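You operate a simulated robot arm through the tools that you are given. There is no shell and no other tool. Be economical: measure what you need, move in short steps, check, and stop when the job is done.

You run a simulated two-armed robot. Do the job below in one go: nothing can be reset, and whatever is moved stays where it is left.

TASK
Wipe up the spill on the table top with the checked cloth and put it back.

It is judged by the outcome, as a careful person would: the job done as asked, and still so three seconds after it is handed in. It fails if anything else is knocked over, pushed out of place, dropped, spilled or broken. Flat cloth is picked up by pressing the open fingertips on it (5 to 10 N) and closing them slowly along it; thin cloth reads only 2 to 8 mm in the jaws.

THE ROBOT
Two 7-joint arms with two-finger parallel grippers on one trunk, on a base that drives. Base frame: it is fixed to the floor where the robot stands at the start and does not move with it; the origin is under the middle of the robot, x ahead of it, y to its left, z up; the surface under the hand at the start is at about z = 0.75. Units: m, rad, N and s.
The left shoulder is at the start at [0.08, 0.131, 0.947], the right one opposite. With the tool pointing down near the work surface each hand reaches from about 0.4 to 0.86 m from the robot's upright axis, wherever it stands, measured 20 degrees to its own side. Payload 1.57 kg a hand.
The TCP of each hand is the grasp point between the finger pads, 0.03 m short of the fingertips. In the tool frame z runs along the fingers and y along their closing line. Largest opening 0.11 m; finger width 0.024, thickness 0.012; the body of the gripper, 0.048 by 0.112 m, starts 0.078 m behind the TCP.
Orientation is told as [roll, pitch, yaw] about the base's x, y, z axes, in that order, counted from this pose: with the fingers straight down and closing along the base's y, the tool's x points along the base's -x, its y along +y and its z along -z.

THE INTERFACE
- The arms move only by the tool jog_arm. It takes "left_deltas", "right_deltas" or both (then of equal length, played together; a hand with none holds still); each is a list of rows, each a list of 2 entries, a list of its own where there are three numbers: the shift along the tool's x, y, z in m, then the turn, a rotation vector about the tool's x, y, z in rad. In form: [[[dx, dy, dz], [ax, ay, az]], ...]. A call has 1 to 20 rows; each row shifts and turns the commanded pose from where the row before left it, along the tool's axes as they then stand. "left_claw" and "right_claw" are, for a hand that has rows, the gripper command, from -1 (fully open) to 1 (shut), values between in proportion, set as the call begins (left out, the last holds). A row lasts 0.2 s, in which the tool goes at most 0.05 m and 0.15 rad; a call with a longer step from one row to the next is refused whole, and so is a gripper value outside its range. A pose out of reach is approached as far as the arm can. The call stops where the force on the tool passes 40 N (or 10 N more than at its start, if that is more) or the arm is blocked; 0.2 s more then pass. The fingers move at their own pace (about 0.108 m/s each) and stop on an object; they squeeze with about 27 N. The grip force told is the motor's: it shows also when the fingers shut on nothing. Time passes only in rows, and 0.2 s behind the last, so rows that do not move let the fingers close. The reply holds the time, the measured pose of the TCP, the force on the tool along the base axes, the opening and the grip force, in the units named above and with some noise, with the torque about the TCP (base axes, N m) and any sound that the robot's microphone picked up.
- Cameras (640 x 400 px; columns grow to the right, rows downward): "scene" is now at [-0.0589, -0.0134, 1.4069]; the picture's right is [-0.15, -0.99, 0.00], its down [-0.69, 0.11, -0.72] and it looks along [0.71, -0.11, -0.70] (base axes); focal length 274 px, centre (320, 200). "left" rides on the left gripper at [0.07, -0.016, -0.141] in its tool frame; the picture's right is [0.23, 0.97, 0.00], its down [-0.86, 0.20, -0.48] and it looks along [-0.47, 0.11, 0.88] (tool axes); focal length 222 px, centre (320, 200). "right" rides on the right gripper at [0.07, 0.016, -0.141] in its tool frame; the picture's right is [-0.23, 0.97, 0.00], its down [-0.86, -0.20, -0.48] and it looks along [-0.47, -0.11, 0.88] (tool axes); focal length 222 px, centre (320, 200). There is no depth. A picture from a camera that has moved, and an enlarged one, comes with that camera's place and axes in the base frame and with its lens.
- capture(camera): a new picture of that camera. No time passes.
- base_move(legs): drives the robot by 1 to 6 legs, each [ahead, left, turn to the left] in m, m and rad, along the robot's own axes; the way and the turn of a leg run together, so that a leg with both is an arc; at most 1.5 m and 3.142 rad a leg. The arms and the cameras ride along, it lands a little off, and it stops where it bumps. It gives what a move gives.
- pan_tilt(pan, tilt): turns the head with the scene camera to pan (to the left, within 1.902 rad either way) and tilt (down, from -0.506 to 1.204), counted from straight ahead of the robot. It gives what a move gives.
- enlarge(camera, box): a new picture of the part [left, top, right, bottom] of that camera's present view, enlarged. No time passes.
- sign_off(): hands the job in; it is judged then, once.

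Go step by step. Nothing tells you exact positions but the pictures and the camera data: compare them with the known pose of the tool, close in by small moves and look again before you grip or let go. The budget is 120 turns and 92 pictures, counting those below and the enlarged ones. Unless the task says otherwise, let go and move clear before handing in, and close with one line.

The tools are called by a JSON object that holds its "op" and its "data". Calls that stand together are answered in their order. jog_arm: Moves the arms, as the interface text tells. Its arguments: {"type":"object","properties":{"left_deltas":{"type":"array","items":{"type":"array"}},"left_claw":{"type":"number"},"right_deltas":{"type":"array","items":{"type":"array"}},"right_claw":{"type":"number"}},"required":[]} The other tools are called the same way: base_move (legs) drives the base; pan_tilt (pan, tilt) turns the head that bears the scene camera; capture (camera) takes a picture; enlarge (camera, box) takes an enlarged picture of a part of a camera's view; sign_off () hands the job in.

At the start:

```text
clock: 0.0
left_ee_pos: [0.5811, 0.1863, 0.9492]
left_tcp_rot: [0.002, -0.001, 0.001]
left_contact_force: [0.3, 0.1, 0.3]
left_wrist_torque: [-0.02, -0.05, 0.02]
left_grip_width: 0.1101
left_gripper_force: 0.0
right_ee_pos: [0.5352, -0.325, 0.9753]
right_tcp_rot: [0.0, 0.001, -0.001]
right_contact_force: [-0.7, -0.5, -0.4]
right_wrist_torque: [0.07, -0.04, -0.04]
right_grip_width: 0.11
right_gripper_force: 0.0
robot x, y, heading: [-0.0011, -0.0009, -0.002]
head pan, tilt: [-0.152, 0.773]
```

scene: 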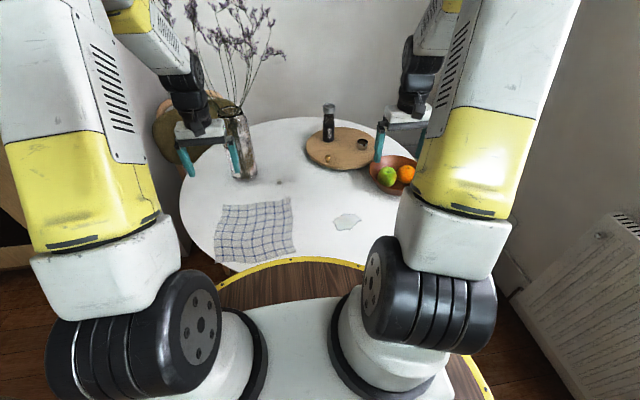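
right: 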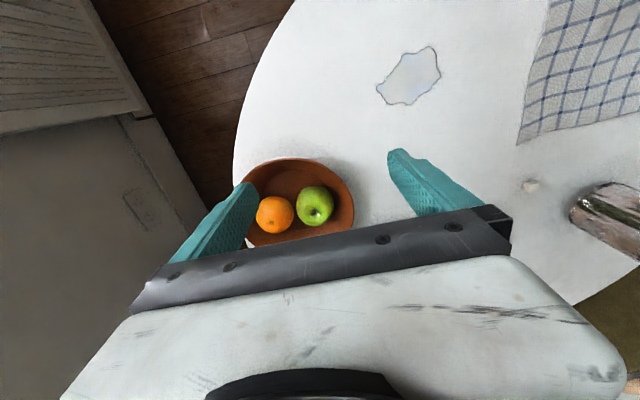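
left: 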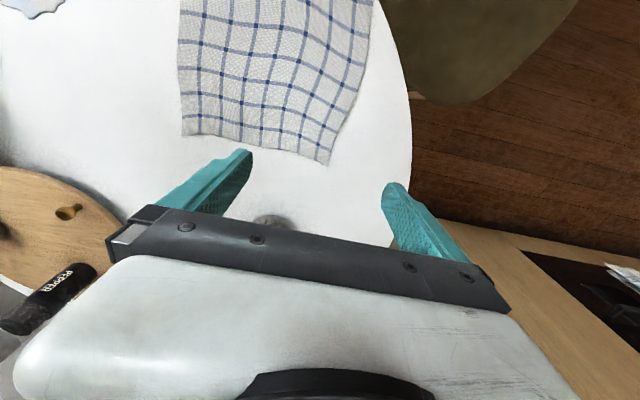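

The cloth appears to lie flat around x 0.39–0.64, y −0.02–0.21, and the spill around (0.50, −0.18). I'll look closer before moving.

{"op": "enlarge", "data": {"camera": "scene", "box": [190, 160, 430, 310]}}

{"op": "enlarge", "data": {"camera": "right", "box": [340, 0, 640, 188]}}

```text
2.67 times, centred on (310, 235) of scene
camera zoom: at [-0.0589, -0.0134, 1.4069], right [-0.15, -0.99, 0.0], down [-0.69, 0.11, -0.72], along [0.71, -0.11, -0.7], focal length 730 px, centre (347, 107)
```

zoom: 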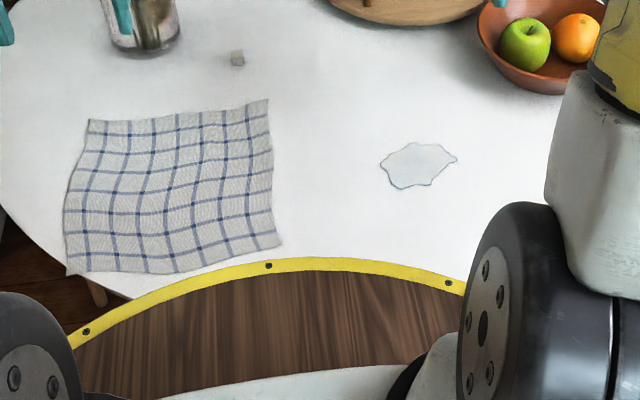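

```text
2.13 times, centred on (490, 94) of right
camera zoom: at [0.4654, -0.308, 1.1172], right [0.23, 0.97, 0.0], down [0.86, -0.2, 0.48], along [0.47, -0.11, -0.88], focal length 473 px, centre (-42, 426)
```

zoom: 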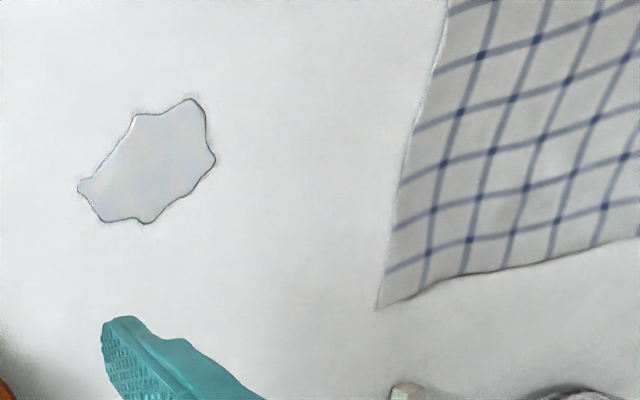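

The cloth is flat with its right edge at y≈−0.015, and the spill spans x 0.46–0.535, y −0.235–−0.14. I'll bring the right hand, partly closed, above the right edge of the cloth.

{"op": "jog_arm", "data": {"right_deltas": [[[0.002, 0.038, 0], [0, 0, 0]], [[0.002, 0.038, 0], [0, 0, 0]], [[0.002, 0.038, 0], [0, 0, 0]], [[0.002, 0.038, 0], [0, 0, 0]], [[0.002, 0.038, 0], [0, 0, 0]], [[0.002, 0.038, 0], [0, 0, 0]], [[0.002, 0.038, 0], [0, 0, 0]], [[0.002, 0.038, 0], [0, 0, 0]], [[0.002, 0.041, 0], [0, 0, 0]], [[0, 0, 0.03], [0, 0, 0]], [[0, 0, 0.03], [0, 0, 0]], [[0, 0, 0.03], [0, 0, 0]], [[0, 0, 0.03], [0, 0, 0]], [[0, 0, 0.025], [0, 0, 0]], [[0, 0, 0], [0, 0, 0]]], "right_claw": 0.27}}

{"op": "capture", "data": {"camera": "right"}}

{"op": "capture", "data": {"camera": "scene"}}

```text
clock: 3.2
left_ee_pos: [0.5826, 0.1868, 0.9493]
left_tcp_rot: [0.001, 0.0, 0.001]
left_contact_force: [0.4, -0.7, 0.2]
left_wrist_torque: [0.0, -0.02, -0.02]
left_grip_width: 0.1096
left_gripper_force: 0.0
right_ee_pos: [0.5177, 0.0201, 0.8336]
right_tcp_rot: [-0.001, 0.0, -0.001]
right_contact_force: [-0.1, 0.0, -0.6]
right_wrist_torque: [-0.02, -0.03, 0.02]
right_grip_width: 0.0403
right_gripper_force: 0.0
robot x, y, heading: [-0.0021, -0.0015, 0.001]
head pan, tilt: [-0.152, 0.773]
```

```text
86 pictures are left
camera right: at [0.4478, 0.036, 0.9745], right [0.23, 0.97, 0.0], down [0.86, -0.2, 0.48], along [0.47, -0.11, -0.88], focal length 222 px, centre (320, 200)
```

right: 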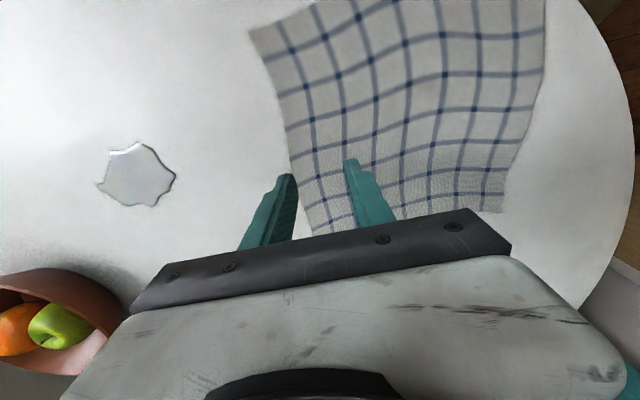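

```text
85 pictures are left
camera scene: at [-0.059, -0.0133, 1.4069], right [-0.15, -0.99, 0.0], down [-0.69, 0.11, -0.72], along [0.71, -0.11, -0.7], focal length 274 px, centre (320, 200)
```

scene: 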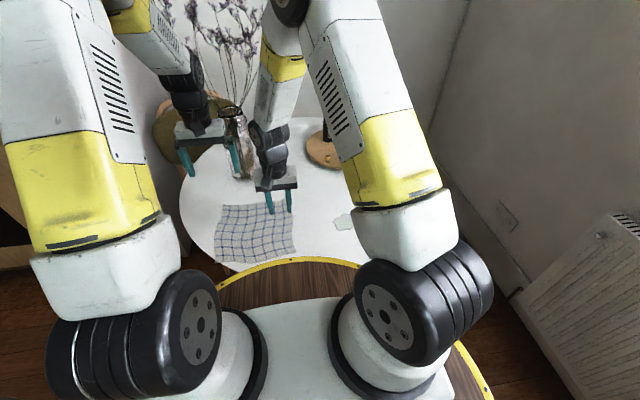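

The cloth edge at x≈0.52 is at y≈−0.010, so I'll shift 15 mm onto the cloth and descend slowly.

{"op": "jog_arm", "data": {"right_deltas": [[[0, 0.015, 0], [0, 0, 0]], [[0, 0, 0.015], [0, 0, 0]], [[0, 0, 0.015], [0, 0, 0]], [[0, 0, 0.01], [0, 0, 0]], [[0, 0, 0.006], [0, 0, 0]], [[0, 0, 0.004], [0, 0, 0]], [[0, 0, 0], [0, 0, 0]]]}}

```text
clock: 4.8
left_ee_pos: [0.5819, 0.1871, 0.9474]
left_tcp_rot: [-0.001, -0.001, 0.0]
left_contact_force: [-0.6, -0.1, 0.5]
left_wrist_torque: [-0.01, -0.02, 0.0]
left_grip_width: 0.1099
left_gripper_force: 0.1
right_ee_pos: [0.5167, 0.035, 0.7815]
right_tcp_rot: [0.001, 0.0, 0.0]
right_contact_force: [-1.7, 0.1, 7.9]
right_wrist_torque: [-0.09, 0.05, -0.01]
right_grip_width: 0.0402
right_gripper_force: 0.0
robot x, y, heading: [0.0031, 0.0039, -0.003]
head pan, tilt: [-0.152, 0.773]
```

Contact at about 8 N, with the table at z≈0.751. I'll close the jaws slowly along the cloth.

{"op": "jog_arm", "data": {"right_deltas": [[[0, 0, 0], [0, 0, 0]]], "right_claw": 0.45}}

{"op": "jog_arm", "data": {"right_deltas": [[[0, 0, 0], [0, 0, 0]]], "right_claw": 0.65}}

{"op": "jog_arm", "data": {"right_deltas": [[[0, 0, 0], [0, 0, 0]]], "right_claw": 0.85}}

{"op": "jog_arm", "data": {"right_deltas": [[[0, 0, 0], [0, 0, 0]], [[0, 0, 0], [0, 0, 0]]], "right_claw": 1}}

{"op": "capture", "data": {"camera": "right"}}

```text
clock: 5.2
left_ee_pos: [0.5807, 0.188, 0.9489]
left_tcp_rot: [-0.002, -0.001, 0.0]
left_contact_force: [0.5, -0.5, 0.2]
left_wrist_torque: [0.02, -0.01, -0.01]
left_grip_width: 0.1102
left_gripper_force: 0.1
right_ee_pos: [0.5181, 0.0357, 0.7811]
right_tcp_rot: [0.001, -0.002, 0.0]
right_contact_force: [-0.2, -0.2, 8.0]
right_wrist_torque: [-0.05, -0.02, 0.0]
right_grip_width: 0.029
right_gripper_force: 0.0
robot x, y, heading: [0.0009, 0.0003, -0.002]
head pan, tilt: [-0.152, 0.773]
```

```text
clock: 5.6
left_ee_pos: [0.5823, 0.1871, 0.9482]
left_tcp_rot: [-0.001, 0.0, -0.001]
left_contact_force: [-0.2, 0.1, -0.2]
left_wrist_torque: [0.01, -0.01, 0.0]
left_grip_width: 0.11
left_gripper_force: 0.1
right_ee_pos: [0.5166, 0.0355, 0.7804]
right_tcp_rot: [0.001, 0.001, 0.001]
right_contact_force: [-0.1, 0.8, 9.5]
right_wrist_torque: [-0.02, -0.01, 0.01]
right_grip_width: 0.0176
right_gripper_force: 0.1
robot x, y, heading: [0.0018, -0.0027, -0.003]
head pan, tilt: [-0.152, 0.773]
```

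```text
clock: 6.0
left_ee_pos: [0.5824, 0.1857, 0.9482]
left_tcp_rot: [0.001, 0.0, -0.001]
left_contact_force: [-0.3, -0.6, 0.1]
left_wrist_torque: [-0.03, 0.0, 0.01]
left_grip_width: 0.11
left_gripper_force: 0.0
right_ee_pos: [0.5176, 0.0353, 0.7824]
right_tcp_rot: [0.001, -0.001, 0.0]
right_contact_force: [0.9, -0.9, 13.0]
right_wrist_torque: [-0.08, 0.0, 0.0]
right_grip_width: 0.0077
right_gripper_force: 0.0
robot x, y, heading: [-0.0013, -0.0015, -0.001]
head pan, tilt: [-0.152, 0.773]
```

```text
clock: 6.6
left_ee_pos: [0.5808, 0.1873, 0.949]
left_tcp_rot: [0.0, -0.001, -0.001]
left_contact_force: [-0.7, -0.2, 0.4]
left_wrist_torque: [0.01, -0.02, 0.0]
left_grip_width: 0.1099
left_gripper_force: 0.1
right_ee_pos: [0.5175, 0.034, 0.782]
right_tcp_rot: [0.0, -0.001, -0.001]
right_contact_force: [0.5, -2.5, 14.9]
right_wrist_torque: [-0.12, 0.03, 0.01]
right_grip_width: 0.0023
right_gripper_force: 23.6
robot x, y, heading: [-0.0008, -0.0017, 0.002]
head pan, tilt: [-0.152, 0.773]
```

```text
84 pictures are left
camera right: at [0.4482, 0.0514, 0.9226], right [0.23, 0.97, 0.0], down [0.85, -0.2, 0.48], along [0.47, -0.11, -0.88], focal length 222 px, centre (320, 200)
```

right: 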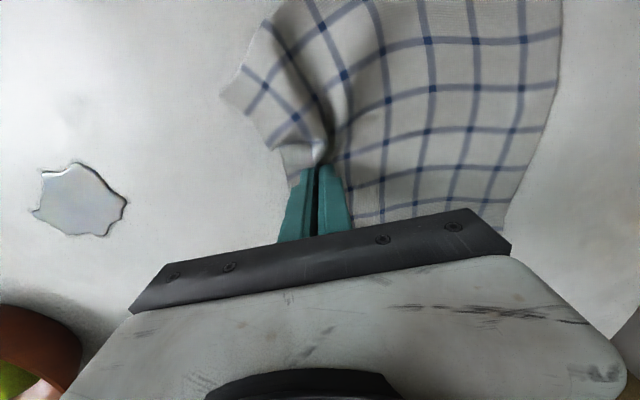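

The right hand grips the edge at 2.3 mm. Now the left hand goes to the opposite edge so the cloth can be moved back and forth while staying flat.

{"op": "jog_arm", "data": {"left_deltas": [[[0.016, -0.005, 0.0], [0, 0, 0]], [[0.016, -0.005, 0.0], [0, 0, 0]], [[0.016, -0.005, 0.0], [0, 0, 0]], [[0.016, -0.005, 0.0], [0, 0, 0]], [[0, 0, 0.03], [0, 0, 0]], [[0, 0, 0.03], [0, 0, 0]], [[0, 0, 0.03], [0, 0, 0]], [[0, 0, 0.03], [0, 0, 0]], [[0, 0, 0], [0, 0, 0]]], "left_claw": 0.27}}

{"op": "capture", "data": {"camera": "left"}}

{"op": "capture", "data": {"camera": "scene"}}

```text
clock: 8.6
left_ee_pos: [0.5163, 0.1634, 0.8302]
left_tcp_rot: [0.0, 0.0, 0.0]
left_contact_force: [0.6, 0.8, 0.0]
left_wrist_torque: [0.01, -0.02, -0.02]
left_grip_width: 0.0401
left_gripper_force: 0.0
right_ee_pos: [0.5171, 0.0351, 0.7812]
right_tcp_rot: [-0.002, 0.0, -0.002]
right_contact_force: [-1.0, -1.8, 16.7]
right_wrist_torque: [-0.13, 0.06, -0.01]
right_grip_width: 0.002
right_gripper_force: 24.0
robot x, y, heading: [-0.0006, -0.0023, 0.001]
head pan, tilt: [-0.152, 0.773]
```

```text
83 pictures are left
camera left: at [0.4471, 0.1475, 0.9713], right [-0.23, 0.97, 0.0], down [0.86, 0.2, 0.48], along [0.47, 0.11, -0.88], focal length 222 px, centre (320, 200)
```

left: 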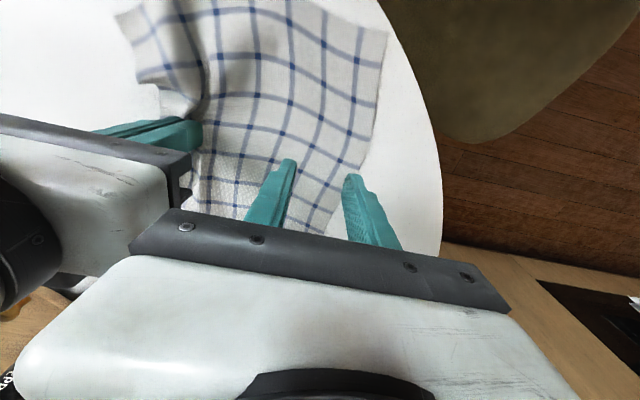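

```text
82 pictures are left
camera scene: at [-0.0594, -0.0134, 1.4069], right [-0.15, -0.99, 0.0], down [-0.69, 0.11, -0.72], along [0.71, -0.11, -0.7], focal length 274 px, centre (320, 200)
```

scene: 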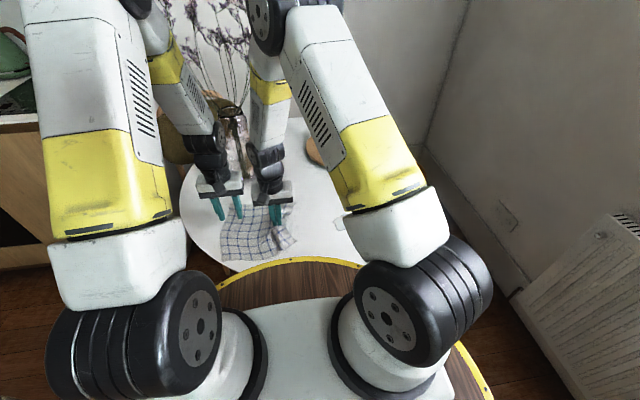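

The left edge at x≈0.52 is at y≈0.205, so both left fingers are over the cloth. I'll descend and pinch.

{"op": "jog_arm", "data": {"left_deltas": [[[0, 0, 0.015], [0, 0, 0]], [[0, 0, 0.015], [0, 0, 0]], [[0, 0, 0.01], [0, 0, 0]], [[0, 0, 0.006], [0, 0, 0]], [[0, 0, 0.003], [0, 0, 0]], [[0, 0, 0], [0, 0, 0]]]}}

```text
clock: 10.0
left_ee_pos: [0.5182, 0.1669, 0.7817]
left_tcp_rot: [0.0, -0.003, 0.001]
left_contact_force: [-4.3, -0.1, 28.4]
left_wrist_torque: [0.62, 0.17, 0.12]
left_grip_width: 0.0401
left_gripper_force: 0.0
right_ee_pos: [0.5169, 0.0351, 0.7815]
right_tcp_rot: [-0.001, -0.003, 0.0]
right_contact_force: [1.5, -1.3, 10.4]
right_wrist_torque: [-0.08, -0.04, 0.02]
right_grip_width: 0.0022
right_gripper_force: 23.5
robot x, y, heading: [0.0004, -0.0011, 0.002]
head pan, tilt: [-0.152, 0.773]
```

That pressed harder than wanted (28 N), so I'll back off a millimetre or so.

{"op": "jog_arm", "data": {"left_deltas": [[[0, 0, -0.0015], [0, 0, 0]], [[0, 0, 0], [0, 0, 0]]]}}

```text
clock: 10.6
left_ee_pos: [0.5177, 0.168, 0.7825]
left_tcp_rot: [0.001, 0.001, -0.001]
left_contact_force: [-1.3, -0.7, 4.2]
left_wrist_torque: [0.08, 0.0, 0.01]
left_grip_width: 0.0395
left_gripper_force: 0.0
right_ee_pos: [0.5165, 0.0351, 0.7808]
right_tcp_rot: [0.0, 0.001, 0.001]
right_contact_force: [-0.2, -2.1, 13.2]
right_wrist_torque: [-0.11, 0.07, 0.01]
right_grip_width: 0.0022
right_gripper_force: 24.1
robot x, y, heading: [0.0008, -0.004, 0.002]
head pan, tilt: [-0.152, 0.773]
```

{"op": "jog_arm", "data": {"left_deltas": [[[0, 0, 0.0005], [0, 0, 0]]], "left_claw": 0.45}}

{"op": "jog_arm", "data": {"left_deltas": [[[0, 0, 0], [0, 0, 0]]], "left_claw": 0.65}}

{"op": "jog_arm", "data": {"left_deltas": [[[0, 0, 0], [0, 0, 0]]], "left_claw": 0.85}}

{"op": "jog_arm", "data": {"left_deltas": [[[0, 0, 0], [0, 0, 0]], [[0, 0, 0], [0, 0, 0]]], "left_claw": 1}}

{"op": "capture", "data": {"camera": "left"}}

```text
clock: 11.0
left_ee_pos: [0.5169, 0.1674, 0.7814]
left_tcp_rot: [0.002, 0.0, -0.001]
left_contact_force: [-0.5, -1.7, 8.3]
left_wrist_torque: [0.18, 0.0, 0.03]
left_grip_width: 0.0294
left_gripper_force: 0.2
right_ee_pos: [0.517, 0.0347, 0.7801]
right_tcp_rot: [0.002, 0.0, 0.001]
right_contact_force: [-0.2, -1.5, 12.1]
right_wrist_torque: [-0.07, 0.05, 0.01]
right_grip_width: 0.0024
right_gripper_force: 24.1
robot x, y, heading: [0.0002, -0.003, 0.002]
head pan, tilt: [-0.152, 0.773]
```

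```text
clock: 11.4
left_ee_pos: [0.5188, 0.168, 0.7816]
left_tcp_rot: [0.001, -0.002, 0.0]
left_contact_force: [0.1, -1.2, 9.3]
left_wrist_torque: [0.05, -0.02, 0.0]
left_grip_width: 0.0181
left_gripper_force: 0.1
right_ee_pos: [0.5179, 0.0352, 0.7818]
right_tcp_rot: [-0.001, 0.0, 0.001]
right_contact_force: [-0.5, -0.2, 13.4]
right_wrist_torque: [-0.08, 0.04, 0.0]
right_grip_width: 0.002
right_gripper_force: 23.8
robot x, y, heading: [0.0005, 0.0004, -0.002]
head pan, tilt: [-0.152, 0.773]
```

```text
clock: 11.8
left_ee_pos: [0.5182, 0.1673, 0.7821]
left_tcp_rot: [0.001, 0.0, -0.001]
left_contact_force: [-0.6, -2.7, 10.3]
left_wrist_torque: [0.03, -0.04, -0.01]
left_grip_width: 0.0088
left_gripper_force: 0.4
right_ee_pos: [0.5164, 0.0345, 0.7805]
right_tcp_rot: [-0.001, 0.0, -0.001]
right_contact_force: [-0.3, 0.1, 11.9]
right_wrist_torque: [-0.04, 0.04, 0.01]
right_grip_width: 0.0023
right_gripper_force: 23.3
robot x, y, heading: [-0.001, 0.0022, -0.006]
head pan, tilt: [-0.152, 0.773]
```

```text
clock: 12.4
left_ee_pos: [0.5181, 0.166, 0.782]
left_tcp_rot: [-0.001, 0.001, -0.001]
left_contact_force: [-0.3, -4.8, 12.7]
left_wrist_torque: [-0.09, -0.05, -0.02]
left_grip_width: 0.0019
left_gripper_force: 23.5
right_ee_pos: [0.5174, 0.0352, 0.7815]
right_tcp_rot: [0.0, 0.0, 0.0]
right_contact_force: [-0.2, 3.9, 8.9]
right_wrist_torque: [0.04, 0.03, 0.08]
right_grip_width: 0.0024
right_gripper_force: 23.8
robot x, y, heading: [0.0006, -0.0013, -0.001]
head pan, tilt: [-0.152, 0.773]
```

```text
81 pictures are left
camera left: at [0.4491, 0.1514, 0.9221], right [-0.23, 0.97, 0.0], down [0.85, 0.2, 0.48], along [0.47, 0.11, -0.88], focal length 222 px, centre (320, 200)
```

left: 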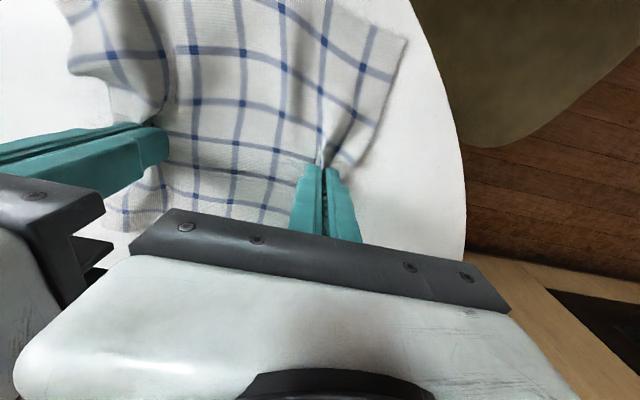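

Both hands hold the cloth slightly taut. I'll slide it together toward the spill, checking forces midway.

{"op": "jog_arm", "data": {"right_deltas": [[[0, -0.02, 0], [0, 0, 0]], [[0, -0.025, 0], [0, 0, 0]], [[0, -0.025, 0], [0, 0, 0]], [[0, -0.025, 0], [0, 0, 0]], [[0, 0, 0], [0, 0, 0]]], "left_deltas": [[[0, -0.02, 0], [0, 0, 0]], [[0, -0.025, 0], [0, 0, 0]], [[0, -0.025, 0], [0, 0, 0]], [[0, -0.025, 0], [0, 0, 0]], [[0, 0, 0], [0, 0, 0]]]}}

{"op": "capture", "data": {"camera": "right"}}

```text
clock: 13.6
left_ee_pos: [0.5199, 0.0721, 0.7827]
left_tcp_rot: [0.0, 0.001, 0.0]
left_contact_force: [-1.3, -5.5, -0.7]
left_wrist_torque: [-0.16, 0.01, -0.01]
left_grip_width: 0.002
left_gripper_force: 24.1
right_ee_pos: [0.5166, -0.0619, 0.7849]
right_tcp_rot: [0.0, -0.001, 0.001]
right_contact_force: [0.0, 5.9, -0.6]
right_wrist_torque: [0.19, 0.0, 0.01]
right_grip_width: 0.0021
right_gripper_force: 23.5
robot x, y, heading: [-0.0017, 0.0002, -0.001]
head pan, tilt: [-0.152, 0.773]
```

```text
80 pictures are left
camera right: at [0.4464, -0.044, 0.9264], right [0.23, 0.97, 0.0], down [0.86, -0.2, 0.48], along [0.47, -0.11, -0.88], focal length 222 px, centre (320, 200)
```

right: 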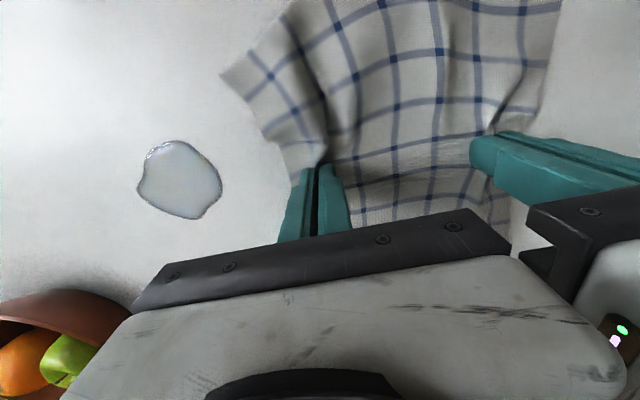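

The cloth slides well. Next I press lightly and take the first lane across the spill at x≈0.50.

{"op": "jog_arm", "data": {"right_deltas": [[[0.01, -0.02, 0.001], [0, 0, 0]], [[0.01, -0.02, 0.0015], [0, 0, 0]], [[0, -0.02, 0], [0, 0, 0]], [[0, -0.02, 0], [0, 0, 0]], [[0, -0.02, 0], [0, 0, 0]], [[0, 0, 0], [0, 0, 0]]], "left_deltas": [[[0.01, -0.02, 0], [0, 0, 0]], [[0.01, -0.02, 0], [0, 0, 0]], [[0, -0.02, 0], [0, 0, 0]], [[0, -0.02, 0], [0, 0, 0]], [[0, -0.02, 0], [0, 0, 0]], [[0, 0, 0], [0, 0, 0]]]}}

```text
clock: 14.7
left_ee_pos: [0.4977, -0.0154, 0.7822]
left_tcp_rot: [-0.002, -0.001, 0.0]
left_contact_force: [-0.3, -1.3, 0.3]
left_wrist_torque: [-0.05, 0.01, 0.0]
left_grip_width: 0.0018
left_gripper_force: 23.3
right_ee_pos: [0.4999, -0.1457, 0.7816]
right_tcp_rot: [0.002, -0.007, 0.001]
right_contact_force: [-1.1, -0.7, 9.8]
right_wrist_torque: [-0.11, 0.06, -0.01]
right_grip_width: 0.0023
right_gripper_force: 24.1
robot x, y, heading: [-0.0003, 0.0005, -0.002]
head pan, tilt: [-0.152, 0.773]
stopped in row 5 (right hand): the force on the tool passed its limit at 44 N (the readings are from after the stop); the commanded pose is now the measured one
```

It stopped on a brief force peak and now presses about 10 N. I'll continue slower and slightly higher.

{"op": "jog_arm", "data": {"right_deltas": [[[0, -0.012, -0.0005], [0, 0, 0]], [[0, -0.015, 0], [0, 0, 0]], [[0, -0.015, 0], [0, 0, 0]], [[0, -0.015, 0], [0, 0, 0]], [[0, -0.015, 0], [0, 0, 0]], [[0, -0.015, 0], [0, 0, 0]], [[0, -0.015, 0], [0, 0, 0]], [[0, 0, 0], [0, 0, 0]]], "left_deltas": [[[0, -0.012, 0], [0, 0, 0]], [[0, -0.015, 0], [0, 0, 0]], [[0, -0.015, 0], [0, 0, 0]], [[0, -0.015, 0], [0, 0, 0]], [[0, -0.015, 0], [0, 0, 0]], [[0, -0.015, 0], [0, 0, 0]], [[0, -0.015, 0], [0, 0, 0]], [[0, 0, 0], [0, 0, 0]]]}}

{"op": "capture", "data": {"camera": "right"}}

{"op": "capture", "data": {"camera": "left"}}

```text
clock: 16.5
left_ee_pos: [0.4957, -0.1176, 0.7816]
left_tcp_rot: [0.001, 0.0, 0.0]
left_contact_force: [-0.1, -2.0, 0.0]
left_wrist_torque: [-0.05, 0.01, -0.03]
left_grip_width: 0.002
left_gripper_force: 23.5
right_ee_pos: [0.4986, -0.2487, 0.7818]
right_tcp_rot: [0.002, -0.004, 0.001]
right_contact_force: [-0.1, 3.3, 8.1]
right_wrist_torque: [0.11, -0.01, -0.02]
right_grip_width: 0.0021
right_gripper_force: 24.0
robot x, y, heading: [-0.0002, 0.0011, -0.0]
head pan, tilt: [-0.152, 0.773]
```

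```text
79 pictures are left
camera right: at [0.4294, -0.232, 0.9224], right [0.23, 0.97, 0.0], down [0.85, -0.2, 0.48], along [0.47, -0.11, -0.88], focal length 222 px, centre (320, 200)
```

right: 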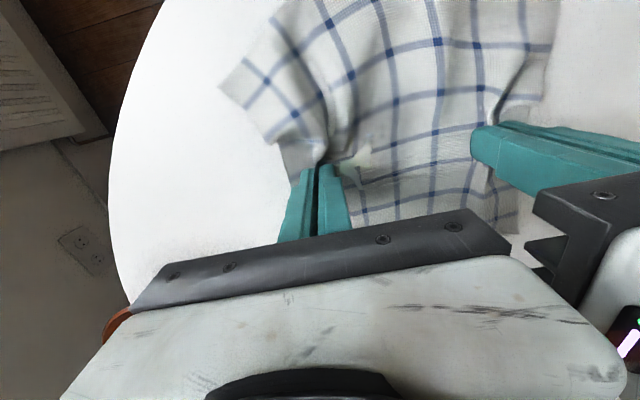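

```text
78 pictures are left
camera left: at [0.4277, -0.1336, 0.9225], right [-0.23, 0.97, 0.0], down [0.86, 0.2, 0.48], along [0.47, 0.11, -0.88], focal length 222 px, centre (320, 200)
```

left: 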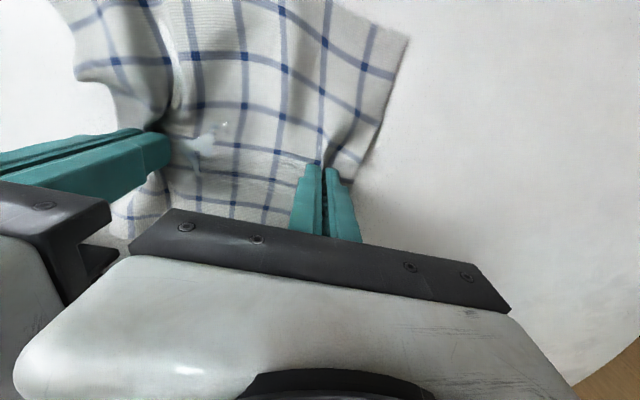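

Most of it appears taken up; a small wet remnant shows near (0.49, −0.21). I'll sweep back and forth in neighbouring lanes.

{"op": "jog_arm", "data": {"right_deltas": [[[0.01, 0, 0], [0, 0, 0]], [[0, 0.015, 0], [0, 0, 0]], [[0, 0.015, 0], [0, 0, 0]], [[0, 0.015, 0], [0, 0, 0]], [[0, 0.015, 0], [0, 0, 0]], [[0, 0.015, 0], [0, 0, 0]], [[0, 0.015, 0], [0, 0, 0]], [[0, 0.015, 0], [0, 0, 0]], [[0.015, 0, 0], [0, 0, 0]], [[0, -0.015, 0], [0, 0, 0]], [[0, -0.015, 0], [0, 0, 0]], [[0, -0.015, 0], [0, 0, 0]], [[0, -0.015, 0], [0, 0, 0]], [[0, -0.015, 0], [0, 0, 0]], [[0, -0.015, 0], [0, 0, 0]], [[0, -0.015, 0], [0, 0, 0]], [[0, 0, 0], [0, 0, 0]]], "left_deltas": [[[0.01, 0, 0], [0, 0, 0]], [[0, 0.015, 0], [0, 0, 0]], [[0, 0.015, 0], [0, 0, 0]], [[0, 0.015, 0], [0, 0, 0]], [[0, 0.015, 0], [0, 0, 0]], [[0, 0.015, 0], [0, 0, 0]], [[0, 0.015, 0], [0, 0, 0]], [[0, 0.015, 0], [0, 0, 0]], [[0.015, 0, 0], [0, 0, 0]], [[0, -0.015, 0], [0, 0, 0]], [[0, -0.015, 0], [0, 0, 0]], [[0, -0.015, 0], [0, 0, 0]], [[0, -0.015, 0], [0, 0, 0]], [[0, -0.015, 0], [0, 0, 0]], [[0, -0.015, 0], [0, 0, 0]], [[0, -0.015, 0], [0, 0, 0]], [[0, 0, 0], [0, 0, 0]]]}}

{"op": "capture", "data": {"camera": "left"}}

```text
clock: 20.1
left_ee_pos: [0.4727, -0.1158, 0.7831]
left_tcp_rot: [-0.001, 0.0, -0.001]
left_contact_force: [-0.4, -2.8, 0.3]
left_wrist_torque: [-0.09, 0.01, -0.04]
left_grip_width: 0.0022
left_gripper_force: 23.4
right_ee_pos: [0.4757, -0.2476, 0.7808]
right_tcp_rot: [0.0, -0.007, 0.005]
right_contact_force: [1.0, 15.8, 37.1]
right_wrist_torque: [0.35, 0.15, -0.07]
right_grip_width: 0.0021
right_gripper_force: 23.9
robot x, y, heading: [-0.0002, 0.0007, 0.002]
head pan, tilt: [-0.152, 0.773]
```

```text
77 pictures are left
camera left: at [0.4041, -0.132, 0.9238], right [-0.23, 0.97, 0.0], down [0.85, 0.2, 0.48], along [0.47, 0.11, -0.88], focal length 222 px, centre (320, 200)
```

left: 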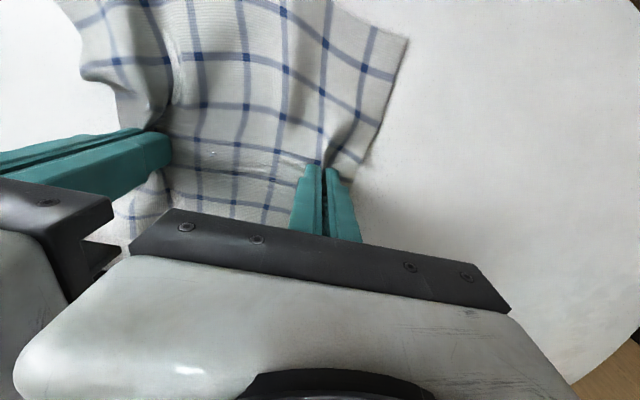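

Only a speck remains visible, and the right hand now presses a bit hard. I'll ease it up and sweep the far lanes (x≈0.50, 0.52).

{"op": "jog_arm", "data": {"right_deltas": [[[0, 0, -0.0015], [0, 0, 0]], [[-0.015, 0.005, 0], [0, 0, 0]], [[-0.01, 0.015, 0], [0, 0, 0]], [[0, 0.015, 0], [0, 0, 0]], [[0, 0.015, 0], [0, 0, 0]], [[0, 0.015, 0], [0, 0, 0]], [[0, 0.015, 0], [0, 0, 0]], [[0, 0.015, 0], [0, 0, 0]], [[0, 0.015, 0], [0, 0, 0]], [[-0.02, 0, 0], [0, 0, 0]], [[0, -0.015, 0], [0, 0, 0]], [[0, -0.015, 0], [0, 0, 0]], [[0, -0.015, 0], [0, 0, 0]], [[0, -0.015, 0], [0, 0, 0]], [[0, -0.015, 0], [0, 0, 0]], [[0, -0.015, 0], [0, 0, 0]], [[0, 0, 0], [0, 0, 0]]], "left_deltas": [[[0, 0, 0], [0, 0, 0]], [[-0.015, 0.005, 0], [0, 0, 0]], [[-0.01, 0.015, 0], [0, 0, 0]], [[0, 0.015, 0], [0, 0, 0]], [[0, 0.015, 0], [0, 0, 0]], [[0, 0.015, 0], [0, 0, 0]], [[0, 0.015, 0], [0, 0, 0]], [[0, 0.015, 0], [0, 0, 0]], [[0, 0.015, 0], [0, 0, 0]], [[-0.02, 0, 0], [0, 0, 0]], [[0, -0.015, 0], [0, 0, 0]], [[0, -0.015, 0], [0, 0, 0]], [[0, -0.015, 0], [0, 0, 0]], [[0, -0.015, 0], [0, 0, 0]], [[0, -0.015, 0], [0, 0, 0]], [[0, -0.015, 0], [0, 0, 0]], [[0, 0, 0], [0, 0, 0]]]}}

{"op": "capture", "data": {"camera": "left"}}

{"op": "capture", "data": {"camera": "right"}}

```text
clock: 23.7
left_ee_pos: [0.5159, -0.0956, 0.7815]
left_tcp_rot: [0.002, 0.002, -0.001]
left_contact_force: [-0.5, -2.7, -0.3]
left_wrist_torque: [-0.09, 0.02, -0.01]
left_grip_width: 0.002
left_gripper_force: 23.8
right_ee_pos: [0.5206, -0.2271, 0.7802]
right_tcp_rot: [0.003, -0.007, 0.0]
right_contact_force: [0.4, 4.2, 6.0]
right_wrist_torque: [0.12, 0.03, 0.0]
right_grip_width: 0.0022
right_gripper_force: 24.2
robot x, y, heading: [-0.0008, 0.003, 0.003]
head pan, tilt: [-0.152, 0.773]
```

```text
76 pictures are left
camera left: at [0.4481, -0.1125, 0.9231], right [-0.23, 0.97, 0.0], down [0.86, 0.2, 0.48], along [0.47, 0.11, -0.88], focal length 222 px, centre (320, 200)
```

left: 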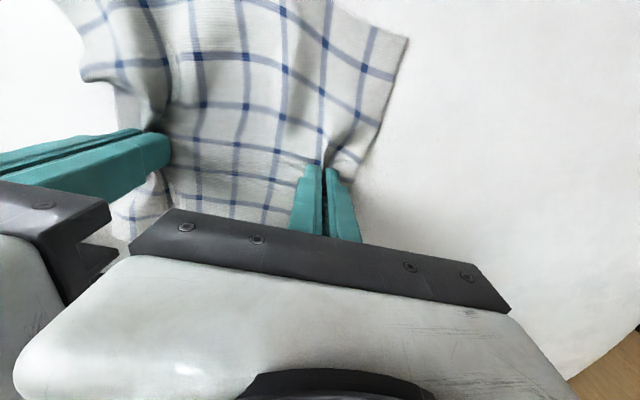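

```text
75 pictures are left
camera right: at [0.45, -0.2114, 0.9224], right [0.23, 0.97, 0.0], down [0.85, -0.2, 0.48], along [0.47, -0.11, -0.88], focal length 222 px, centre (320, 200)
```

right: 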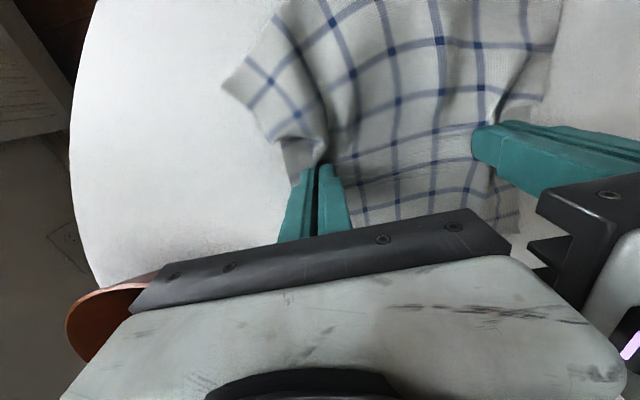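

No wet trace is visible now. I'll slide the cloth back to its place and check the table.

{"op": "jog_arm", "data": {"right_deltas": [[[0.003, 0.02, 0], [0, 0, 0]], [[0, 0.02, 0], [0, 0, 0]], [[0, 0.02, 0], [0, 0, 0]], [[0, 0.02, 0], [0, 0, 0]], [[0, 0.02, 0], [0, 0, 0]], [[0, 0.02, 0], [0, 0, 0]], [[0, 0.02, 0], [0, 0, 0]], [[0, 0.02, 0], [0, 0, 0]], [[0, 0.02, 0], [0, 0, 0]], [[0, 0.02, 0], [0, 0, 0]], [[0, 0.02, 0], [0, 0, 0]], [[0, 0.02, 0], [0, 0, 0]], [[0, 0.01, 0], [0, 0, 0]], [[0, 0, 0], [0, 0, 0]]], "left_deltas": [[[0, 0.02, 0], [0, 0, 0]], [[0, 0.02, 0], [0, 0, 0]], [[0, 0.02, 0], [0, 0, 0]], [[0, 0.02, 0], [0, 0, 0]], [[0, 0.02, 0], [0, 0, 0]], [[0, 0.02, 0], [0, 0, 0]], [[0, 0.02, 0], [0, 0, 0]], [[0, 0.02, 0], [0, 0, 0]], [[0, 0.02, 0], [0, 0, 0]], [[0, 0.02, 0], [0, 0, 0]], [[0, 0.02, 0], [0, 0, 0]], [[0, 0.02, 0], [0, 0, 0]], [[0, 0.01, 0], [0, 0, 0]], [[0, 0, 0], [0, 0, 0]]]}}

{"op": "capture", "data": {"camera": "right"}}

{"op": "capture", "data": {"camera": "scene"}}

```text
clock: 26.7
left_ee_pos: [0.5143, 0.1522, 0.781]
left_tcp_rot: [0.0, -0.002, 0.0]
left_contact_force: [1.2, -9.6, 18.9]
left_wrist_torque: [-0.31, -0.11, -0.03]
left_grip_width: 0.0018
left_gripper_force: 23.8
right_ee_pos: [0.5157, 0.0216, 0.7839]
right_tcp_rot: [0.001, -0.005, 0.002]
right_contact_force: [-0.1, 6.6, 0.7]
right_wrist_torque: [0.17, -0.03, -0.01]
right_grip_width: 0.0023
right_gripper_force: 23.6
robot x, y, heading: [0.0006, -0.0013, 0.004]
head pan, tilt: [-0.152, 0.773]
```

```text
74 pictures are left
camera right: at [0.4463, 0.0366, 0.924], right [0.23, 0.97, 0.0], down [0.85, -0.2, 0.48], along [0.47, -0.11, -0.88], focal length 222 px, centre (320, 200)
```

right: 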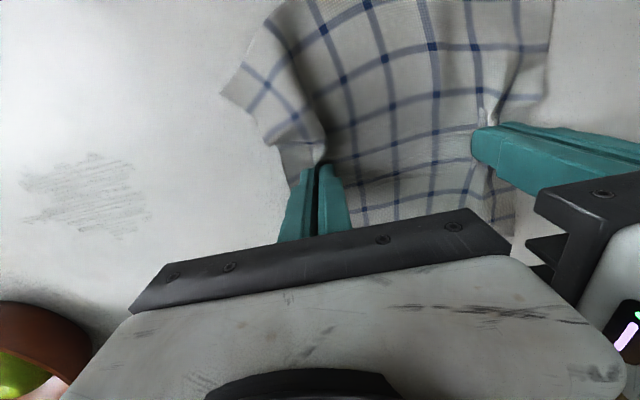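

```text
73 pictures are left
camera scene: at [-0.0593, -0.0135, 1.4069], right [-0.15, -0.99, 0.0], down [-0.69, 0.1, -0.72], along [0.71, -0.11, -0.7], focal length 274 px, centre (320, 200)
```

scene: 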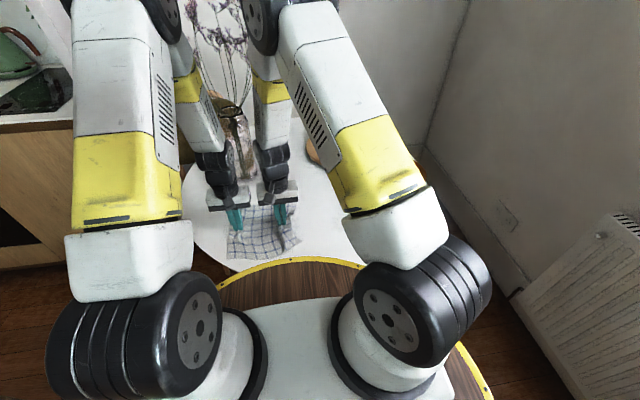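

A faint grey film remains where the spill was. I'll look at it more closely.

{"op": "enlarge", "data": {"camera": "right", "box": [0, 120, 200, 260]}}

```text
2.86 times, centred on (100, 190) of right
camera zoom: at [0.4463, 0.0366, 0.924], right [0.23, 0.97, 0.0], down [0.85, -0.2, 0.48], along [0.47, -0.11, -0.88], focal length 635 px, centre (949, 229)
```

zoom: 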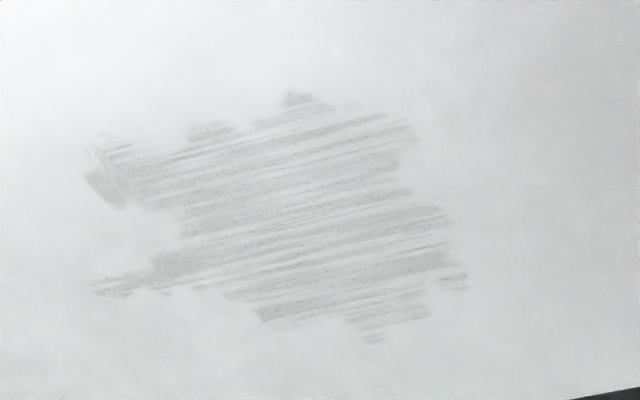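

The film must come off too. I'll go back over it, first with front-to-back strokes, pressing about 10 N.

{"op": "jog_arm", "data": {"right_deltas": [[[0, -0.02, 0], [0, 0, 0]], [[0, -0.024, 0], [0, 0, 0]], [[0, -0.024, 0], [0, 0, 0]], [[0, -0.024, 0], [0, 0, 0]], [[0, -0.024, 0], [0, 0, 0]], [[0, -0.024, 0], [0, 0, 0]], [[-0.02, -0.02, 0], [0, 0, 0]], [[-0.01, 0, 0.001], [0, 0, 0]], [[0, 0, 0.0], [0, 0, 0]]], "left_deltas": [[[0, -0.02, -0.001], [0, 0, 0]], [[0, -0.024, 0], [0, 0, 0]], [[0, -0.024, 0], [0, 0, 0]], [[0, -0.024, 0], [0, 0, 0]], [[0, -0.024, 0], [0, 0, 0]], [[0, -0.024, 0], [0, 0, 0]], [[-0.02, -0.02, 0], [0, 0, 0]], [[-0.01, 0, 0], [0, 0, 0]], [[0, 0, 0], [0, 0, 0]]]}}

```text
clock: 28.7
left_ee_pos: [0.5482, -0.0072, 0.7838]
left_tcp_rot: [0.0, 0.003, 0.0]
left_contact_force: [0.3, -0.5, -0.8]
left_wrist_torque: [0.03, -0.03, 0.01]
left_grip_width: 0.002
left_gripper_force: 23.6
right_ee_pos: [0.5454, -0.1347, 0.7808]
right_tcp_rot: [0.003, -0.006, 0.002]
right_contact_force: [-0.5, 0.5, 0.0]
right_wrist_torque: [0.0, 0.02, 0.01]
right_grip_width: 0.0023
right_gripper_force: 23.5
robot x, y, heading: [-0.0046, -0.0009, -0.001]
head pan, tilt: [-0.152, 0.773]
```

Right hand isn't pressing yet; I lower a little and begin the strokes.

{"op": "jog_arm", "data": {"right_deltas": [[[0, 0, 0.001], [0, 0, 0]], [[0, 0, 0.0007], [0, 0, 0]], [[0.019, 0, 0], [0, 0, 0]], [[0.019, 0, 0], [0, 0, 0]], [[0, 0, 0], [0, 0, 0]]], "left_deltas": [[[0, 0, 0], [0, 0, 0]], [[0, 0, 0], [0, 0, 0]], [[0.019, 0, 0], [0, 0, 0]], [[0.019, 0, 0], [0, 0, 0]], [[0, 0, 0], [0, 0, 0]]]}}

```text
clock: 29.9
left_ee_pos: [0.5092, -0.0072, 0.7844]
left_tcp_rot: [0.0, 0.0, -0.001]
left_contact_force: [-0.3, -0.9, 0.6]
left_wrist_torque: [0.0, 0.0, -0.03]
left_grip_width: 0.002
left_gripper_force: 23.2
right_ee_pos: [0.5087, -0.1369, 0.7817]
right_tcp_rot: [0.001, -0.009, 0.002]
right_contact_force: [7.7, 0.9, 24.6]
right_wrist_torque: [-0.08, -0.15, 0.02]
right_grip_width: 0.0025
right_gripper_force: 23.8
robot x, y, heading: [0.0024, -0.0009, 0.001]
head pan, tilt: [-0.152, 0.773]
```

Pressing 25 N, and the right hand has picked up a slight tilt that changes pressure along the stroke. I'll correct the tilt, ease up, and continue.

{"op": "jog_arm", "data": {"right_deltas": [[[0, 0, -0.001], [0, 0.007, 0]], [[0.019, 0, 0], [0, 0, 0]], [[0.019, 0, 0], [0, 0, 0]], [[0.019, 0, 0], [0, 0, 0]], [[0, -0.015, 0], [0, 0, 0]], [[-0.019, 0, 0], [0, 0, 0]], [[-0.019, 0, 0], [0, 0, 0]], [[-0.019, 0, 0], [0, 0, 0]], [[-0.019, 0, 0], [0, 0, 0]], [[-0.019, 0, 0], [0, 0, 0]], [[0, 0, 0], [0, 0, 0]]], "left_deltas": [[[0, 0, 0], [0, 0, 0]], [[0.019, 0, 0], [0, 0, 0]], [[0.019, 0, 0], [0, 0, 0]], [[0.019, 0, 0], [0, 0, 0]], [[0, -0.015, 0], [0, 0, 0]], [[-0.019, 0, 0], [0, 0, 0]], [[-0.019, 0, 0], [0, 0, 0]], [[-0.019, 0, 0], [0, 0, 0]], [[-0.019, 0, 0], [0, 0, 0]], [[-0.019, 0, 0], [0, 0, 0]], [[0, 0, 0], [0, 0, 0]]]}}

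```text
clock: 32.3
left_ee_pos: [0.5464, -0.0221, 0.7834]
left_tcp_rot: [0.001, 0.0, 0.001]
left_contact_force: [-1.1, -2.1, 0.5]
left_wrist_torque: [-0.02, -0.01, 0.0]
left_grip_width: 0.0019
left_gripper_force: 23.6
right_ee_pos: [0.5468, -0.1527, 0.7825]
right_tcp_rot: [0.003, 0.002, 0.001]
right_contact_force: [-0.5, 1.5, 1.0]
right_wrist_torque: [0.0, -0.01, 0.04]
right_grip_width: 0.0024
right_gripper_force: 24.0
robot x, y, heading: [0.0023, 0.0045, 0.001]
head pan, tilt: [-0.152, 0.773]
```

Slightly light at the far end; I'll lower a touch and do the next lanes.

{"op": "jog_arm", "data": {"right_deltas": [[[0, -0.015, 0.0008], [0, 0, 0]], [[0.019, 0, 0], [0, 0, 0]], [[0.019, 0, 0], [0, 0, 0]], [[0.019, 0, 0], [0, 0, 0]], [[0.019, 0, 0], [0, 0, 0]], [[0.019, 0, 0], [0, 0, 0]], [[0, 0, 0], [0, 0, 0]]], "left_deltas": [[[0, -0.015, 0], [0, 0, 0]], [[0.019, 0, 0], [0, 0, 0]], [[0.019, 0, 0], [0, 0, 0]], [[0.019, 0, 0], [0, 0, 0]], [[0.019, 0, 0], [0, 0, 0]], [[0.019, 0, 0], [0, 0, 0]], [[0, 0, 0], [0, 0, 0]]]}}

{"op": "jog_arm", "data": {"right_deltas": [[[0, -0.015, 0], [0, 0, 0]], [[-0.019, 0, 0], [0, 0, 0]], [[-0.019, 0, 0], [0, 0, 0]], [[-0.019, 0, 0], [0, 0, 0]], [[-0.019, 0, 0], [0, 0, 0]], [[-0.019, 0, 0], [0, 0, 0]], [[0, 0, 0], [0, 0, 0]]], "left_deltas": [[[0, -0.015, 0], [0, 0, 0]], [[-0.019, 0, 0], [0, 0, 0]], [[-0.019, 0, 0], [0, 0, 0]], [[-0.019, 0, 0], [0, 0, 0]], [[-0.019, 0, 0], [0, 0, 0]], [[-0.019, 0, 0], [0, 0, 0]], [[0, 0, 0], [0, 0, 0]]]}}

{"op": "jog_arm", "data": {"right_deltas": [[[0, -0.015, 0], [0, 0, 0]], [[0.019, 0, 0], [0, 0, 0]], [[0.019, 0, 0], [0, 0, 0]], [[0.019, 0, 0], [0, 0, 0]], [[0.019, 0, 0], [0, 0, 0]], [[0.019, 0, 0], [0, 0, 0]], [[0, 0, 0], [0, 0, 0]]], "left_deltas": [[[0, -0.015, 0], [0, 0, 0]], [[0.019, 0, 0], [0, 0, 0]], [[0.019, 0, 0], [0, 0, 0]], [[0.019, 0, 0], [0, 0, 0]], [[0.019, 0, 0], [0, 0, 0]], [[0.019, 0, 0], [0, 0, 0]], [[0, 0, 0], [0, 0, 0]]]}}

{"op": "jog_arm", "data": {"right_deltas": [[[0, -0.015, 0], [0, 0, 0]], [[-0.019, 0, 0], [0, 0, 0]], [[-0.019, 0, 0], [0, 0, 0]], [[-0.019, 0, 0], [0, 0, 0]], [[-0.019, 0, 0], [0, 0, 0]], [[-0.019, 0, 0], [0, 0, 0]], [[0, 0, 0], [0, 0, 0]]], "left_deltas": [[[0, -0.015, 0], [0, 0, 0]], [[-0.019, 0, 0], [0, 0, 0]], [[-0.019, 0, 0], [0, 0, 0]], [[-0.019, 0, 0], [0, 0, 0]], [[-0.019, 0, 0], [0, 0, 0]], [[-0.019, 0, 0], [0, 0, 0]], [[0, 0, 0], [0, 0, 0]]]}}

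```text
clock: 33.9
left_ee_pos: [0.4515, -0.0359, 0.7823]
left_tcp_rot: [0.001, 0.001, -0.001]
left_contact_force: [0.4, -3.7, -0.1]
left_wrist_torque: [-0.09, 0.0, -0.04]
left_grip_width: 0.0019
left_gripper_force: 23.0
right_ee_pos: [0.4509, -0.1683, 0.7832]
right_tcp_rot: [0.001, 0.002, 0.002]
right_contact_force: [0.5, 4.0, 0.5]
right_wrist_torque: [0.1, 0.0, 0.03]
right_grip_width: 0.0025
right_gripper_force: 23.8
robot x, y, heading: [0.0003, -0.002, -0.002]
head pan, tilt: [-0.152, 0.773]
```

```text
clock: 35.5
left_ee_pos: [0.5476, -0.0522, 0.7826]
left_tcp_rot: [0.002, 0.002, 0.0]
left_contact_force: [-0.2, -2.0, 0.0]
left_wrist_torque: [-0.08, 0.0, -0.03]
left_grip_width: 0.002
left_gripper_force: 23.7
right_ee_pos: [0.5457, -0.183, 0.7831]
right_tcp_rot: [0.002, 0.002, 0.002]
right_contact_force: [0.8, 1.2, 0.4]
right_wrist_torque: [0.05, -0.01, -0.01]
right_grip_width: 0.0022
right_gripper_force: 23.9
robot x, y, heading: [-0.0012, -0.0002, -0.006]
head pan, tilt: [-0.152, 0.773]
```

```text
clock: 37.1
left_ee_pos: [0.4532, -0.0657, 0.7845]
left_tcp_rot: [0.0, 0.001, 0.001]
left_contact_force: [0.0, -3.1, 0.5]
left_wrist_torque: [-0.05, -0.01, -0.02]
left_grip_width: 0.0022
left_gripper_force: 23.4
right_ee_pos: [0.4515, -0.1965, 0.7818]
right_tcp_rot: [0.0, 0.0, 0.002]
right_contact_force: [10.3, 1.5, 32.4]
right_wrist_torque: [-0.02, -0.28, -0.02]
right_grip_width: 0.0024
right_gripper_force: 24.2
robot x, y, heading: [-0.0015, 0.0022, -0.005]
head pan, tilt: [-0.152, 0.773]
```

```text
clock: 37.6
left_ee_pos: [0.4549, -0.0817, 0.783]
left_tcp_rot: [0.001, 0.0, 0.0]
left_contact_force: [0.3, -1.1, -0.4]
left_wrist_torque: [-0.01, -0.05, 0.01]
left_grip_width: 0.0021
left_gripper_force: 23.7
right_ee_pos: [0.4502, -0.2099, 0.7811]
right_tcp_rot: [0.003, 0.009, 0.005]
right_contact_force: [-5.0, 3.0, 20.8]
right_wrist_torque: [0.03, 0.12, -0.02]
right_grip_width: 0.0023
right_gripper_force: 23.7
robot x, y, heading: [-0.0006, -0.0008, 0.004]
head pan, tilt: [-0.152, 0.773]
stopped in row 2 (right hand): the force on the tool passed its limit at 53 N (the readings are from after the stop); the commanded pose is now the measured one
```

Force peaked again. I'll restore the tilt, raise 1 mm, and finish the remaining lanes.

{"op": "jog_arm", "data": {"right_deltas": [[[0, 0, -0.0012], [0.002, -0.009, 0.004]], [[-0.019, 0, 0], [0, 0, 0]], [[-0.019, 0, 0], [0, 0, 0]], [[-0.019, 0, 0], [0, 0, 0]], [[-0.019, 0, 0], [0, 0, 0]], [[-0.019, 0, 0], [0, 0, 0]], [[0, 0, 0], [0, 0, 0]]], "left_deltas": [[[0, 0, 0], [0, 0, 0]], [[-0.019, 0, 0], [0, 0, 0]], [[-0.019, 0, 0], [0, 0, 0]], [[-0.019, 0, 0], [0, 0, 0]], [[-0.019, 0, 0], [0, 0, 0]], [[-0.019, 0, 0], [0, 0, 0]], [[0, 0, 0], [0, 0, 0]]]}}

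{"op": "jog_arm", "data": {"right_deltas": [[[0, -0.015, 0], [0, 0, 0]], [[0.019, 0, 0], [0, 0, 0]], [[0.019, 0, 0], [0, 0, 0]], [[0.019, 0, 0], [0, 0, 0]], [[0.019, 0, 0], [0, 0, 0]], [[0.019, 0, 0], [0, 0, 0]], [[0, 0, 0], [0, 0, 0]]], "left_deltas": [[[0, -0.015, 0], [0, 0, 0]], [[0.019, 0, 0], [0, 0, 0]], [[0.019, 0, 0], [0, 0, 0]], [[0.019, 0, 0], [0, 0, 0]], [[0.019, 0, 0], [0, 0, 0]], [[0.019, 0, 0], [0, 0, 0]], [[0, 0, 0], [0, 0, 0]]]}}

{"op": "jog_arm", "data": {"right_deltas": [[[0, -0.015, 0], [0, 0, 0]], [[-0.019, 0, 0], [0, 0, 0]], [[-0.019, 0, 0], [0, 0, 0]], [[-0.019, 0, 0], [0, 0, 0]], [[-0.019, 0, 0], [0, 0, 0]], [[-0.019, 0, 0], [0, 0, 0]], [[0, 0, 0], [0, 0, 0]]], "left_deltas": [[[0, -0.015, 0], [0, 0, 0]], [[-0.019, 0, 0], [0, 0, 0]], [[-0.019, 0, 0], [0, 0, 0]], [[-0.019, 0, 0], [0, 0, 0]], [[-0.019, 0, 0], [0, 0, 0]], [[-0.019, 0, 0], [0, 0, 0]], [[0, 0, 0], [0, 0, 0]]]}}

```text
clock: 39.2
left_ee_pos: [0.5517, -0.0798, 0.7837]
left_tcp_rot: [0.002, 0.002, 0.0]
left_contact_force: [-1.1, -3.3, 0.1]
left_wrist_torque: [-0.09, 0.03, 0.0]
left_grip_width: 0.0022
left_gripper_force: 24.0
right_ee_pos: [0.5448, -0.21, 0.7813]
right_tcp_rot: [0.001, 0.002, -0.001]
right_contact_force: [0.3, 2.8, -0.1]
right_wrist_torque: [0.11, -0.01, -0.01]
right_grip_width: 0.0023
right_gripper_force: 24.3
robot x, y, heading: [0.0032, -0.0001, -0.004]
head pan, tilt: [-0.152, 0.773]
```

```text
clock: 40.8
left_ee_pos: [0.4552, -0.0949, 0.7843]
left_tcp_rot: [0.002, 0.001, 0.0]
left_contact_force: [-0.4, -2.1, 0.0]
left_wrist_torque: [-0.03, 0.02, 0.0]
left_grip_width: 0.002
left_gripper_force: 23.8
right_ee_pos: [0.4517, -0.2249, 0.784]
right_tcp_rot: [0.002, 0.001, 0.001]
right_contact_force: [1.9, 1.3, 0.9]
right_wrist_torque: [0.04, -0.02, 0.01]
right_grip_width: 0.0022
right_gripper_force: 23.9
robot x, y, heading: [-0.0043, 0.0012, -0.001]
head pan, tilt: [-0.152, 0.773]
```

```text
clock: 42.4
left_ee_pos: [0.5506, -0.1104, 0.7828]
left_tcp_rot: [0.001, 0.0, 0.001]
left_contact_force: [0.5, -1.5, 0.9]
left_wrist_torque: [-0.03, 0.01, 0.01]
left_grip_width: 0.0018
left_gripper_force: 23.2
right_ee_pos: [0.5459, -0.2403, 0.7815]
right_tcp_rot: [0.004, -0.001, 0.0]
right_contact_force: [-5.3, 0.3, 14.0]
right_wrist_torque: [-0.02, 0.2, 0.0]
right_grip_width: 0.0024
right_gripper_force: 24.0
robot x, y, heading: [-0.0025, 0.0003, 0.004]
head pan, tilt: [-0.152, 0.773]
```

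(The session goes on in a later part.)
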